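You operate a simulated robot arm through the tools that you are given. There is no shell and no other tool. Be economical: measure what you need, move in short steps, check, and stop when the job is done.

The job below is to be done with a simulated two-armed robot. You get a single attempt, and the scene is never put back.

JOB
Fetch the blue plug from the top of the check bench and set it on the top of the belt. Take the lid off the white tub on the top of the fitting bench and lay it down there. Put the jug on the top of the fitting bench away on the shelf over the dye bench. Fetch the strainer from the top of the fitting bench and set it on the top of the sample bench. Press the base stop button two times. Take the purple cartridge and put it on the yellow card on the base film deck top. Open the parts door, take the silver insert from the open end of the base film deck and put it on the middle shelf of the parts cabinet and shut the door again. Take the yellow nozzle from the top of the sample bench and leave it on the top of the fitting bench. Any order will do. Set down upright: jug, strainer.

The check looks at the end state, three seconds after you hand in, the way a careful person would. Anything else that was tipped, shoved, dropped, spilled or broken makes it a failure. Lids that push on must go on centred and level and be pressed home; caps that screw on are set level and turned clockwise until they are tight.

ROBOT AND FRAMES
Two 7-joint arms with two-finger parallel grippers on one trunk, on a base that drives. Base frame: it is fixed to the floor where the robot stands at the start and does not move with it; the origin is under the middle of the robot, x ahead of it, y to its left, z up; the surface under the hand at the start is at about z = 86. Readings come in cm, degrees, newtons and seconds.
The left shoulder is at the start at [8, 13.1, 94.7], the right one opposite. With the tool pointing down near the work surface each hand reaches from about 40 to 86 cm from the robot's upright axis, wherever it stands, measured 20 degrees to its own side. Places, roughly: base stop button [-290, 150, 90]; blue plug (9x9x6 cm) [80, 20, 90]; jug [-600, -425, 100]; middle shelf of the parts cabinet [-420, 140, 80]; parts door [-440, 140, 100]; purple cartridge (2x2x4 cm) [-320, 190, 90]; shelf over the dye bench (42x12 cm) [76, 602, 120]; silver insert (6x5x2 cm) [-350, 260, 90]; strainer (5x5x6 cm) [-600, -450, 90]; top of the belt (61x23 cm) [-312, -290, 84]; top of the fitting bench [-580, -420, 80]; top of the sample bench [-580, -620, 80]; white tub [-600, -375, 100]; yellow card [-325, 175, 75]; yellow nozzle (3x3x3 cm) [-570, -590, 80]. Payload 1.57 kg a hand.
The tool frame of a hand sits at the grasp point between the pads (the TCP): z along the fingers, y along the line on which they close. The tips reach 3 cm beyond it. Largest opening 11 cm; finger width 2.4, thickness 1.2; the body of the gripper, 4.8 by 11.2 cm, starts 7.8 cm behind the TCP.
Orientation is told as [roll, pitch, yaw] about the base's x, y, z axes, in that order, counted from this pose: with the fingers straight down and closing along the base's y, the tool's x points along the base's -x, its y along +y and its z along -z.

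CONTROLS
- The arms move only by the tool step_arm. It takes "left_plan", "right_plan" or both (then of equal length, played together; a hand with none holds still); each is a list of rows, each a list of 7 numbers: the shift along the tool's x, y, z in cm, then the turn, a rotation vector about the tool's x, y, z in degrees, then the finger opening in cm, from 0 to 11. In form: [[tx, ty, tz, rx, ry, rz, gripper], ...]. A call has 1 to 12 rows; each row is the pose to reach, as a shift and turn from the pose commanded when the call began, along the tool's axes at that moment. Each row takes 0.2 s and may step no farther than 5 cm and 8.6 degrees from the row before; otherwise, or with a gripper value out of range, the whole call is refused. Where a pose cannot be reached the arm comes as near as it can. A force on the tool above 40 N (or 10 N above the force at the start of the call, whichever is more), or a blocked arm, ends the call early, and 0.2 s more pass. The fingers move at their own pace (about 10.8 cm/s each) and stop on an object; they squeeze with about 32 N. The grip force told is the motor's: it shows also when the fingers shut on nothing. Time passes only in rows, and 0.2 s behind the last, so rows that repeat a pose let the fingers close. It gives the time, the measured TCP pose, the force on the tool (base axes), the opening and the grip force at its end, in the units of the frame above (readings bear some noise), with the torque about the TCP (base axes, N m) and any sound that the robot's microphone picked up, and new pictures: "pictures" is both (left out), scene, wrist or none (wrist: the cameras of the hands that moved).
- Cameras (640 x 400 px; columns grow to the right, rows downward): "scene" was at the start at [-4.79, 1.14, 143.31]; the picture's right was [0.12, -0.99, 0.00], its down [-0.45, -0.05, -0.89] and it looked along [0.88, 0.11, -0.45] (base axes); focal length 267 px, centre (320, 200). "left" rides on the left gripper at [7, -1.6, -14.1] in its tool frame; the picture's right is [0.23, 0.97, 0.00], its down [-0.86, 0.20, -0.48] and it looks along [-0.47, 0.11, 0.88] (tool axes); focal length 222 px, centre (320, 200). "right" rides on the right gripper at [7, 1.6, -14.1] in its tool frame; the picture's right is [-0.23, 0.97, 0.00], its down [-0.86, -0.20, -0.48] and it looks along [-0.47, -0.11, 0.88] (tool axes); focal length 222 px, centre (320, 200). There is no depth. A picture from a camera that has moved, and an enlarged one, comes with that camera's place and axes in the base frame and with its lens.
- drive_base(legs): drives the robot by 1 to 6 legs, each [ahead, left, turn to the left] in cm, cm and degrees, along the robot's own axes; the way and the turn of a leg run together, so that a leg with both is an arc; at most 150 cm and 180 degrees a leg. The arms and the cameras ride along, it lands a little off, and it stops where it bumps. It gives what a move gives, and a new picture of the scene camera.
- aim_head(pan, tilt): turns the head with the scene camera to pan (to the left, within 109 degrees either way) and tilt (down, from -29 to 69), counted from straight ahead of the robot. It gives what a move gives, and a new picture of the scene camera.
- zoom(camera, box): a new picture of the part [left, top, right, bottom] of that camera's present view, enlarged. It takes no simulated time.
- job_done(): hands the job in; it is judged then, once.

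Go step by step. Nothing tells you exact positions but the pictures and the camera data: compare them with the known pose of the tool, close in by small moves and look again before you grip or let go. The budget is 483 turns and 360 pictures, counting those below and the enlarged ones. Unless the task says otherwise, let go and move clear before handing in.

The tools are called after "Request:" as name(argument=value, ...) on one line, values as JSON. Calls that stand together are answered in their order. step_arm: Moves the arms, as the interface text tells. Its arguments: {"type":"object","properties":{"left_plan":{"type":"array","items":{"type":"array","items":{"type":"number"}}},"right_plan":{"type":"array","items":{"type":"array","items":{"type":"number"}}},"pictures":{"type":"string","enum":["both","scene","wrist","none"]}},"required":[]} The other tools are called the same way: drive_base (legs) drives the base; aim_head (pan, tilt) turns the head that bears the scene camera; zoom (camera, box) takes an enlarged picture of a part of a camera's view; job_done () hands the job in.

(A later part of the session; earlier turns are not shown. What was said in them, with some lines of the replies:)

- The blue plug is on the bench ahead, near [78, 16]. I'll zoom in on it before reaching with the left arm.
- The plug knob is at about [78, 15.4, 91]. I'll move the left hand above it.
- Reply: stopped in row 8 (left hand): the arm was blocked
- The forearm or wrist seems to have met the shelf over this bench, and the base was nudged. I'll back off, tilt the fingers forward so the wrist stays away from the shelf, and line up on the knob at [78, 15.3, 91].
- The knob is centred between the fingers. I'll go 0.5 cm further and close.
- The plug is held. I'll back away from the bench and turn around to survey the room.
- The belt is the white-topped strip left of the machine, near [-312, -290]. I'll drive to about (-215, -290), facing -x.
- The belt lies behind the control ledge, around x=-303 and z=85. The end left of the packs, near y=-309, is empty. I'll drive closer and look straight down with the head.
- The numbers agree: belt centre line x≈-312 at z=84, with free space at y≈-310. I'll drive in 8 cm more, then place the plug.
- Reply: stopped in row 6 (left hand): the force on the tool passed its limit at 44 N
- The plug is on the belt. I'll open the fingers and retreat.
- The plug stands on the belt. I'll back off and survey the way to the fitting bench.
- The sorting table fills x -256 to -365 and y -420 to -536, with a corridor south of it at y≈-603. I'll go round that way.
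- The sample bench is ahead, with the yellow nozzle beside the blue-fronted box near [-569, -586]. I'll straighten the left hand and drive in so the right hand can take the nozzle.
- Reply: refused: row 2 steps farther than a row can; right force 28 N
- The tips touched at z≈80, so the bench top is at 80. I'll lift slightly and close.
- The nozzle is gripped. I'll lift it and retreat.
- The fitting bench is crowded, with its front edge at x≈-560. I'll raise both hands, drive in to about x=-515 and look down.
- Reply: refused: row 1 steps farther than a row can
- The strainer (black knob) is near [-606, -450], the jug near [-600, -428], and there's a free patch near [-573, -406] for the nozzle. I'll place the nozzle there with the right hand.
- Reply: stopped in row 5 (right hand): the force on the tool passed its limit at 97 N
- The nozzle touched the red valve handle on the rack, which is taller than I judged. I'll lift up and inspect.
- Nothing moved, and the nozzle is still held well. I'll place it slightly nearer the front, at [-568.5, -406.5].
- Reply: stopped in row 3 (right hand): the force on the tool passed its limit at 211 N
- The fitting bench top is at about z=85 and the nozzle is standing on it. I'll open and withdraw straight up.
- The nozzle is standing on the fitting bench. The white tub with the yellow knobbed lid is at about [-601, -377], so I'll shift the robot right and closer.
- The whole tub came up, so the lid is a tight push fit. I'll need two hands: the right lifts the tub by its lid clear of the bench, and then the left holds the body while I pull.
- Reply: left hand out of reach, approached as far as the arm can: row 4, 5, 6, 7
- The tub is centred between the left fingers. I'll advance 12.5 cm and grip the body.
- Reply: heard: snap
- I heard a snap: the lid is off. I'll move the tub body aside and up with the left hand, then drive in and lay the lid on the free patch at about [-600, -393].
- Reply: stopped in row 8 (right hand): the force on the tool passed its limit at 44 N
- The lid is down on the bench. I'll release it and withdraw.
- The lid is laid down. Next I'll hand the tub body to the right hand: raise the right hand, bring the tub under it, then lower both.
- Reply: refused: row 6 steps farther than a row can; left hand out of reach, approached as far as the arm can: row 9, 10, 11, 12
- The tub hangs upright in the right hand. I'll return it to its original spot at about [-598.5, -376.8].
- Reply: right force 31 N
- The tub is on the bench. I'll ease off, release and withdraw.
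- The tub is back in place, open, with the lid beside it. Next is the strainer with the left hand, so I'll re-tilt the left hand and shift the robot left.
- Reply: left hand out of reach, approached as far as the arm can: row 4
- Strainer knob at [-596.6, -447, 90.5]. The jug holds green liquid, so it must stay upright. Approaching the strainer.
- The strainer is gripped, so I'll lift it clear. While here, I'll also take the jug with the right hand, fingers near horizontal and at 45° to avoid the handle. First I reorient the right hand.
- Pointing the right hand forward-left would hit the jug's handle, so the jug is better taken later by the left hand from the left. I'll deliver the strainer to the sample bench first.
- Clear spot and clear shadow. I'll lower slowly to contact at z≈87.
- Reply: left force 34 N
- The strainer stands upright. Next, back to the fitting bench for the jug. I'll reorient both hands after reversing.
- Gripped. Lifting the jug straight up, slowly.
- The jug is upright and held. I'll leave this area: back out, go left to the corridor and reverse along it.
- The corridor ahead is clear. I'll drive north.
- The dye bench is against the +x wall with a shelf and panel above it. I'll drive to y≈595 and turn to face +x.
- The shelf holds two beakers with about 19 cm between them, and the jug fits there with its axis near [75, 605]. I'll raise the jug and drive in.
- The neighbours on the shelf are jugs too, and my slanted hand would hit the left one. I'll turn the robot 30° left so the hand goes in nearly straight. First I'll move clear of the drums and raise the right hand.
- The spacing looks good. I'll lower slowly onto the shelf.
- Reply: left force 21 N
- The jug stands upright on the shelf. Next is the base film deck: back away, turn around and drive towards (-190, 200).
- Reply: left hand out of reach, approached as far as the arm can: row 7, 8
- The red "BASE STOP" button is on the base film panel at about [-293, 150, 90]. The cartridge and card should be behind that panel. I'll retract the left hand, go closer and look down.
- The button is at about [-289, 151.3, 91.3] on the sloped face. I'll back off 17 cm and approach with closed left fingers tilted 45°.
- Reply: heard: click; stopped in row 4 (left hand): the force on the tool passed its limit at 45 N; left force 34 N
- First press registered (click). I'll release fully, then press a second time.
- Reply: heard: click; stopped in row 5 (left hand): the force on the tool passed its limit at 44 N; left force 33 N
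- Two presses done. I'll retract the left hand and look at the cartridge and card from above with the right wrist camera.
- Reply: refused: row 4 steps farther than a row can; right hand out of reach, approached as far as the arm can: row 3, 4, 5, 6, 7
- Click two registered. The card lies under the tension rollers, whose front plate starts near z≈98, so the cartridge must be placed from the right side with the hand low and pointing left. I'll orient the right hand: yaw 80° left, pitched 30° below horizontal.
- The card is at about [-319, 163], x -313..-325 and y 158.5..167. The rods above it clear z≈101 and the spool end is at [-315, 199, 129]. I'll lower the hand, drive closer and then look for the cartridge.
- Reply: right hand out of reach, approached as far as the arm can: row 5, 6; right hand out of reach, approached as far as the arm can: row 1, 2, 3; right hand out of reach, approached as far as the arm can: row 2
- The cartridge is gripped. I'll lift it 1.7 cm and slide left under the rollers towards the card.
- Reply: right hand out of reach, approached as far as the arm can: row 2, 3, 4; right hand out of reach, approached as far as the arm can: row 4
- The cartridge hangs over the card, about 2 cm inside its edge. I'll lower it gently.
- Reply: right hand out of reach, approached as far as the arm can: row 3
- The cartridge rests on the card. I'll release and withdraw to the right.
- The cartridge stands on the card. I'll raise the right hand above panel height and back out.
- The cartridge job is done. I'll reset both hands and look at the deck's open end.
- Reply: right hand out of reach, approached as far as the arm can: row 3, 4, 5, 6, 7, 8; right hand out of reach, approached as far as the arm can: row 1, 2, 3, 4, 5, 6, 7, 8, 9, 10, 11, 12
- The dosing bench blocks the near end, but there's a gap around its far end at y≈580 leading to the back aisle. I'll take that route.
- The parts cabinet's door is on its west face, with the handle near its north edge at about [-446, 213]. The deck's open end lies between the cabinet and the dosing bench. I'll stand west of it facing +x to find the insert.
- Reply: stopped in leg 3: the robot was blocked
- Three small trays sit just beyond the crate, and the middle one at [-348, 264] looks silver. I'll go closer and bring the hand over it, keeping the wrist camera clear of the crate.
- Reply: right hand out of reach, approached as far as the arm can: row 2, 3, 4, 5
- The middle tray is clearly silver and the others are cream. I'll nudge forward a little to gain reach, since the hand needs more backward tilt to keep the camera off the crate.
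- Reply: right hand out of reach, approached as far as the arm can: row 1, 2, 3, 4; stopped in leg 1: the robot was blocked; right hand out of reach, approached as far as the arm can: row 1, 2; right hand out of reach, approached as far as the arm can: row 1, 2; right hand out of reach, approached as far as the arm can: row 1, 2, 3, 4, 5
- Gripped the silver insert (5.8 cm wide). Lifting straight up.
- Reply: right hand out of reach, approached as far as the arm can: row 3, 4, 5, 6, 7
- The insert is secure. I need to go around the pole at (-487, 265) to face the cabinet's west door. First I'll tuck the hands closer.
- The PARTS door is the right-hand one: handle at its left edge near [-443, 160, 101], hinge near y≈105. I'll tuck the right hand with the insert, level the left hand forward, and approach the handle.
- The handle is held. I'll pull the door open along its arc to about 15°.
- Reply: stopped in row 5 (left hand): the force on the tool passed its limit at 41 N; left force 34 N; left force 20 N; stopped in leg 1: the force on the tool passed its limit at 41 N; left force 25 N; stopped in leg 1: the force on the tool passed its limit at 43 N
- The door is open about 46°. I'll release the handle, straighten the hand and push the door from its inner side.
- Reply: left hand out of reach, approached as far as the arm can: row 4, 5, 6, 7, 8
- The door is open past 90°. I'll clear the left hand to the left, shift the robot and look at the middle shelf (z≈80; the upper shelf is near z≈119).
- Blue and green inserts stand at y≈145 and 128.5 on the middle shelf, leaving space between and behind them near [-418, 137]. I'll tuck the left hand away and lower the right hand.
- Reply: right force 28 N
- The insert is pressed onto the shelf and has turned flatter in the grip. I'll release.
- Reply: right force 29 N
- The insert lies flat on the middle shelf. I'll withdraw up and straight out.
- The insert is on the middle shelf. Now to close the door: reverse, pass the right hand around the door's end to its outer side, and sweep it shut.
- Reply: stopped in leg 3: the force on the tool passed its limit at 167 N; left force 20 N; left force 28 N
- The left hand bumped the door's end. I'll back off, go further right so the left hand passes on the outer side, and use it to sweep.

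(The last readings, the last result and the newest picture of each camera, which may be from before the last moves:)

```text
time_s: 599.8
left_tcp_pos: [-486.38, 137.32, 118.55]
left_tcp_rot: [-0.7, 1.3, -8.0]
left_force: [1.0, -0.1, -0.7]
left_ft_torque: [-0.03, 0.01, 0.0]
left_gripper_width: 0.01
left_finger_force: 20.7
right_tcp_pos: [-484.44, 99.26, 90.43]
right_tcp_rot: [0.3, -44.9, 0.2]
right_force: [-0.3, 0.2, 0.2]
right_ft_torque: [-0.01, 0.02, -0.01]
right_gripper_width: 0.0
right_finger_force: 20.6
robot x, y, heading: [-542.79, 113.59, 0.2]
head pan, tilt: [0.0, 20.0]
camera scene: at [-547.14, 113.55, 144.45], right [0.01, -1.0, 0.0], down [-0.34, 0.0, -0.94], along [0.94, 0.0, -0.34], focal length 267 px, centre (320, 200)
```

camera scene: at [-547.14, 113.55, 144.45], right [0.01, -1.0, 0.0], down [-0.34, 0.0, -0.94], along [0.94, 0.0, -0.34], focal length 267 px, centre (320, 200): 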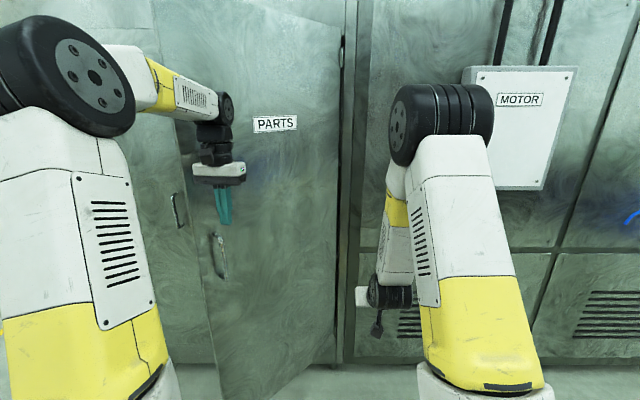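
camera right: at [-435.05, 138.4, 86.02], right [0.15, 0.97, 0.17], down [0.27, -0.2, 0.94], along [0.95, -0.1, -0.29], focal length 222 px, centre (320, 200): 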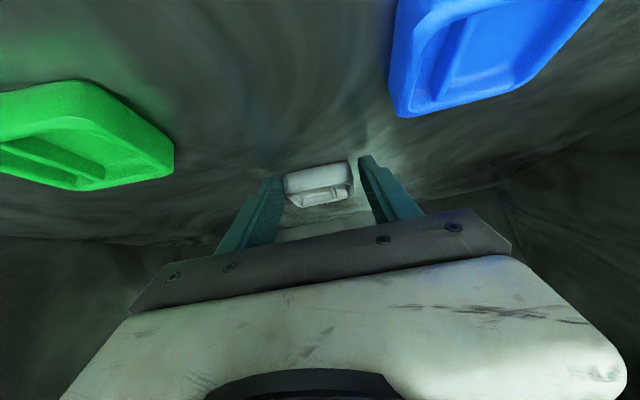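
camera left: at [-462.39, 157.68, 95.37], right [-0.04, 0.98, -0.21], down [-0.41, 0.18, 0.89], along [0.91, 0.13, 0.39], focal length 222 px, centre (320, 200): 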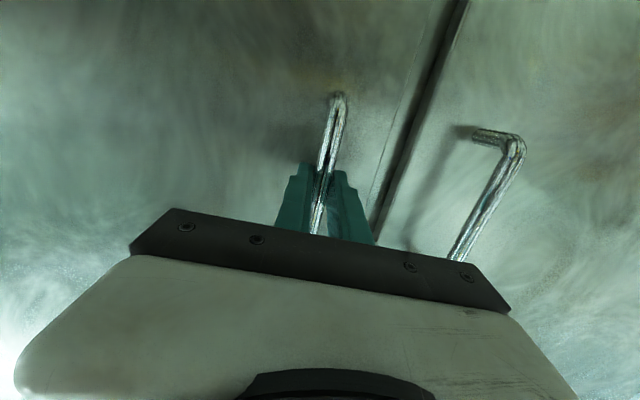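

Request:
step_arm(left_plan=[[-1, 0, 1, 0, -8, 0, 0], [-2, 0, 2, 0, -16, 0, 0], [-3, 0, 3, 0, -24, 0, 0], [-4, 0, 4, 0, -32, 0, 0], [-5, 0, 5, 0, -40, 0, 0], [-6, 0, 6, 0, -48, 0, 0], [-7, 0, 7, 0, -56, 0, 0], [-8, 0, 8, 0, -62, 0, 0]], pictures="none")

Request:
step_arm(left_plan=[[-1.4, 1, 2.6, 0, 0, 0, 0], [-2.8, 2, 5.2, 0, 0, 0, 0], [-4.2, 3, 7.8, 0, 0, 0, 0], [-5.6, 4, 10.4, 0, 0, 0, 0]], pictures="scene")

```text
time_s: 601.6
left_tcp_pos: [-478.81, 135.96, 110.4]
left_tcp_rot: [-1.1, -60.7, -7.2]
left_force: [0.3, -0.2, 1.4]
left_ft_torque: [0.04, 0.07, 0.05]
left_gripper_width: 0.0
left_finger_force: 21.5
left hand out of reach, approached as far as the arm can: row 7
right_tcp_pos: [-484.46, 99.13, 90.3]
right_tcp_rot: [0.2, -44.8, 0.3]
right_force: [0.8, -0.1, 0.4]
right_ft_torque: [0.07, 0.04, -0.01]
right_gripper_width: 0.01
right_finger_force: 20.9
robot x, y, heading: [-542.69, 113.47, 0.5]
head pan, tilt: [0.0, 20.0]
```

```text
time_s: 602.6
left_tcp_pos: [-466.3, 138.29, 110.17]
left_tcp_rot: [-1.2, -60.6, -7.0]
left_force: [-0.8, 0.5, 0.5]
left_ft_torque: [0.03, 0.01, 0.02]
left_gripper_width: 0.0
left_finger_force: 21.5
right_tcp_pos: [-484.48, 99.27, 90.46]
right_tcp_rot: [0.3, -44.8, 0.3]
right_force: [0.0, -0.2, -0.3]
right_ft_torque: [-0.01, 0.01, -0.01]
right_gripper_width: 0.0
right_finger_force: 21.3
robot x, y, heading: [-542.71, 113.46, 0.4]
head pan, tilt: [0.0, 20.0]
camera scene: at [-547.17, 113.56, 144.45], right [0.01, -1.0, 0.0], down [-0.34, 0.0, -0.94], along [0.94, 0.01, -0.34], focal length 267 px, centre (320, 200)
```

scene: 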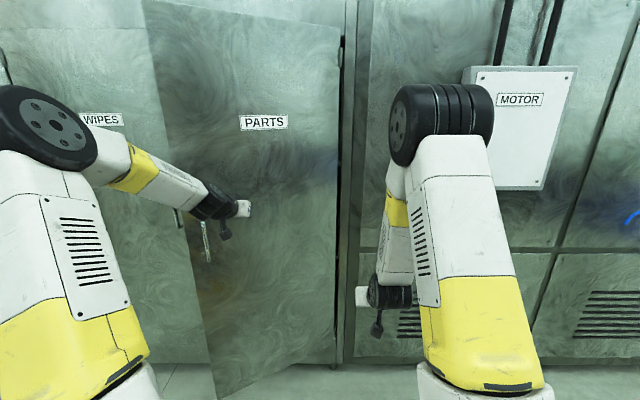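

Request:
step_arm(left_plan=[[-1, 0.3, 1.75, 0, 0, 0, 0], [-2, 0.6, 3.5, 0, 0, 0, 0], [-3, 0.9, 5.2, 0, 0, 0, 0], [-4, 1.2, 7, 0, 0, 0, 0], [-5, 1.5, 8.7, 0, 0, 0, 0], [-6, 1.8, 10.5, 0, 0, 0, 0], [-7, 2.1, 12.2, 0, 0, 0, 0], [-8, 2.4, 14, 0, 0, 0, 0], [-8.8, 2.6, 15.5, 0, 0, 0, 0], [-9.6, 2.8, 17, 0, 0, 0, 0]], pictures="scene")

```text
time_s: 604.8
left_tcp_pos: [-446.66, 138.5, 110.05]
left_tcp_rot: [-1.2, -60.6, -7.0]
left_force: [-0.4, 0.0, 0.0]
left_ft_torque: [0.0, -0.01, -0.03]
left_gripper_width: 0.0
left_finger_force: 21.3
right_tcp_pos: [-484.5, 99.28, 90.38]
right_tcp_rot: [0.1, -44.8, 0.3]
right_force: [-0.6, 0.2, -0.2]
right_ft_torque: [-0.01, 0.0, -0.01]
right_gripper_width: 0.01
right_finger_force: 21.3
robot x, y, heading: [-542.7, 113.09, 0.5]
head pan, tilt: [0.0, 20.0]
camera scene: at [-547.15, 113.55, 144.45], right [0.01, -1.0, 0.0], down [-0.34, 0.0, -0.94], along [0.94, 0.01, -0.34], focal length 267 px, centre (320, 200)
```

scene: 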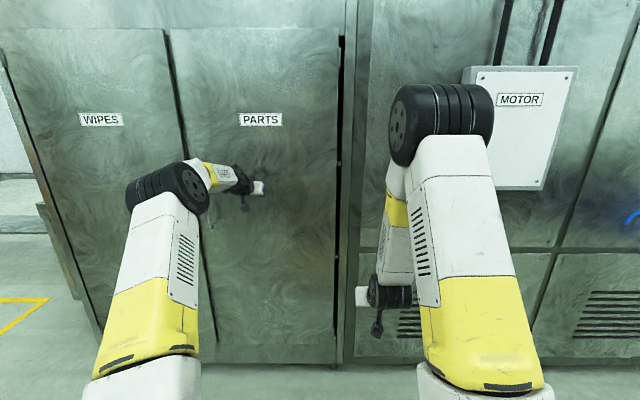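

Request:
step_arm(left_plan=[[-0.4, 0, 0.7, 0, 0, 0, 0], [-0.8, 0, 1.4, 0, 0, 0, 0], [-1.2, 0, 2.1, 0, 0, 0, 0], [-1.6, 0, 2.8, 0, 0, 0, 0], [-2, 0, 3.5, 0, 0, 0, 0], [-2.4, 0, 4.2, 0, 0, 0, 0], [-2.8, 0, 4.9, 0, 0, 0, 0]], pictures="none")

Request:
zoom(camera="scene", box=[100, 0, 400, 188])

```text
time_s: 605.4
left_tcp_pos: [-445.88, 138.5, 109.99]
left_tcp_rot: [-1.5, -60.1, -6.8]
left_force: [-30.3, -2.2, 7.9]
left_ft_torque: [0.01, -0.07, 0.07]
left_gripper_width: 0.0
left_finger_force: 21.4
right_tcp_pos: [-484.57, 99.38, 90.44]
right_tcp_rot: [0.3, -45.0, 0.3]
right_force: [0.3, 0.4, 1.0]
right_ft_torque: [0.0, -0.05, -0.03]
right_gripper_width: 0.01
right_finger_force: 21.7
robot x, y, heading: [-542.34, 113.68, 0.3]
head pan, tilt: [0.0, 20.0]
stopped in row 2 (left hand): the force on the tool passed its limit at 57 N (the readings are from after the stop); the commanded pose is now the measured one
```

```text
2.13 times, centred on (250, 94) of scene
camera zoom: at [-547.39, 113.52, 144.44], right [0.01, -1.0, 0.0], down [-0.34, 0.0, -0.94], along [0.94, 0.01, -0.34], focal length 569 px, centre (469, 426)
```

zoom: 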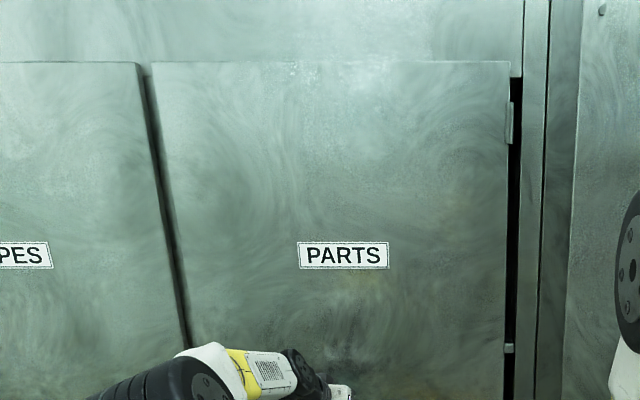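

The door is shut, with its edges flush. I'll retract and do a last check.

Request:
step_arm(left_plan=[[1, 0, -1.75, 0, 0, 0, 0], [3, 0, -5.2, 0, 0, 0, 0], [5, 0, -8.7, 0, 0, 0, 0], [7, 0, -12, 0, 0, 0, 0]], pictures="none")

Request:
drive_base(legs=[[-28, 0, 0]])

Request:
zoom(camera="scene", box=[120, 20, 400, 195])

```text
time_s: 606.4
left_tcp_pos: [-459.44, 140.32, 109.69]
left_tcp_rot: [-1.2, -60.1, -7.1]
left_force: [0.3, 0.0, 0.0]
left_ft_torque: [-0.01, -0.01, 0.0]
left_gripper_width: 0.0
left_finger_force: 21.4
right_tcp_pos: [-484.45, 99.34, 90.38]
right_tcp_rot: [0.2, -44.8, 0.3]
right_force: [0.0, -0.5, -0.7]
right_ft_torque: [-0.01, -0.03, 0.02]
right_gripper_width: 0.0
right_finger_force: 21.2
robot x, y, heading: [-542.54, 113.87, 0.2]
head pan, tilt: [0.0, 20.0]
```

```text
time_s: 608.3
left_tcp_pos: [-487.28, 139.95, 109.59]
left_tcp_rot: [-1.4, -60.1, -7.2]
left_force: [0.3, -0.5, 0.1]
left_ft_torque: [-0.02, 0.01, -0.01]
left_gripper_width: 0.0
left_finger_force: 21.5
right_tcp_pos: [-512.53, 98.97, 90.42]
right_tcp_rot: [0.2, -44.8, 0.0]
right_force: [-0.3, -0.8, -0.1]
right_ft_torque: [-0.02, -0.04, 0.02]
right_gripper_width: 0.0
right_finger_force: 21.5
robot x, y, heading: [-570.74, 113.6, 0.2]
head pan, tilt: [0.0, 20.0]
camera scene: at [-575.22, 113.49, 144.45], right [0.0, -1.0, 0.0], down [-0.34, 0.0, -0.94], along [0.94, 0.0, -0.34], focal length 267 px, centre (320, 200)
```

scene: 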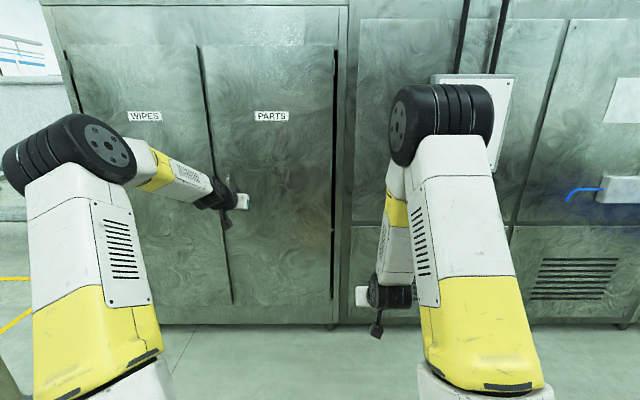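

```text
2.29 times, centred on (260, 108) of scene
camera zoom: at [-575.22, 113.49, 144.45], right [0.0, -1.0, 0.0], down [-0.34, 0.0, -0.94], along [0.94, 0.0, -0.34], focal length 611 px, centre (457, 411)
```

zoom: 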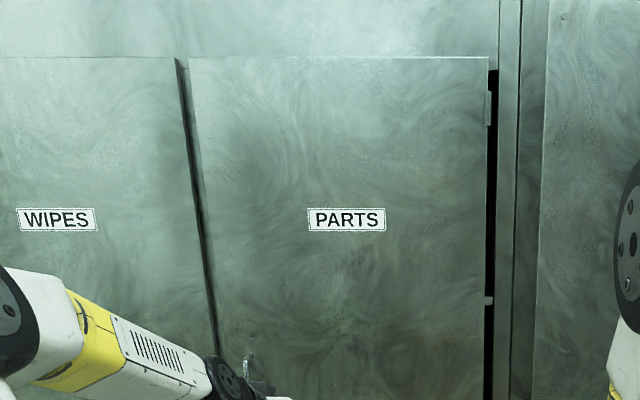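

Everything is placed and the parts door is shut and flush, with both hands clear. Handing in.

Request:
job_done()

```text
The job is handed in.
```

All eight tasks are done and the job is handed in. Three unplanned contacts happened along the way:

- **Fitting bench:** the nozzle touched the red valve handle. I zoomed in afterwards and nothing had moved.
- **Check bench:** the left arm was blocked near the overhead shelf and nudged the robot's base. I saw nothing displaced there.
- **Parts door:** the left hand hit the edge of the open door at 167 N. The door still closed flush afterwards.
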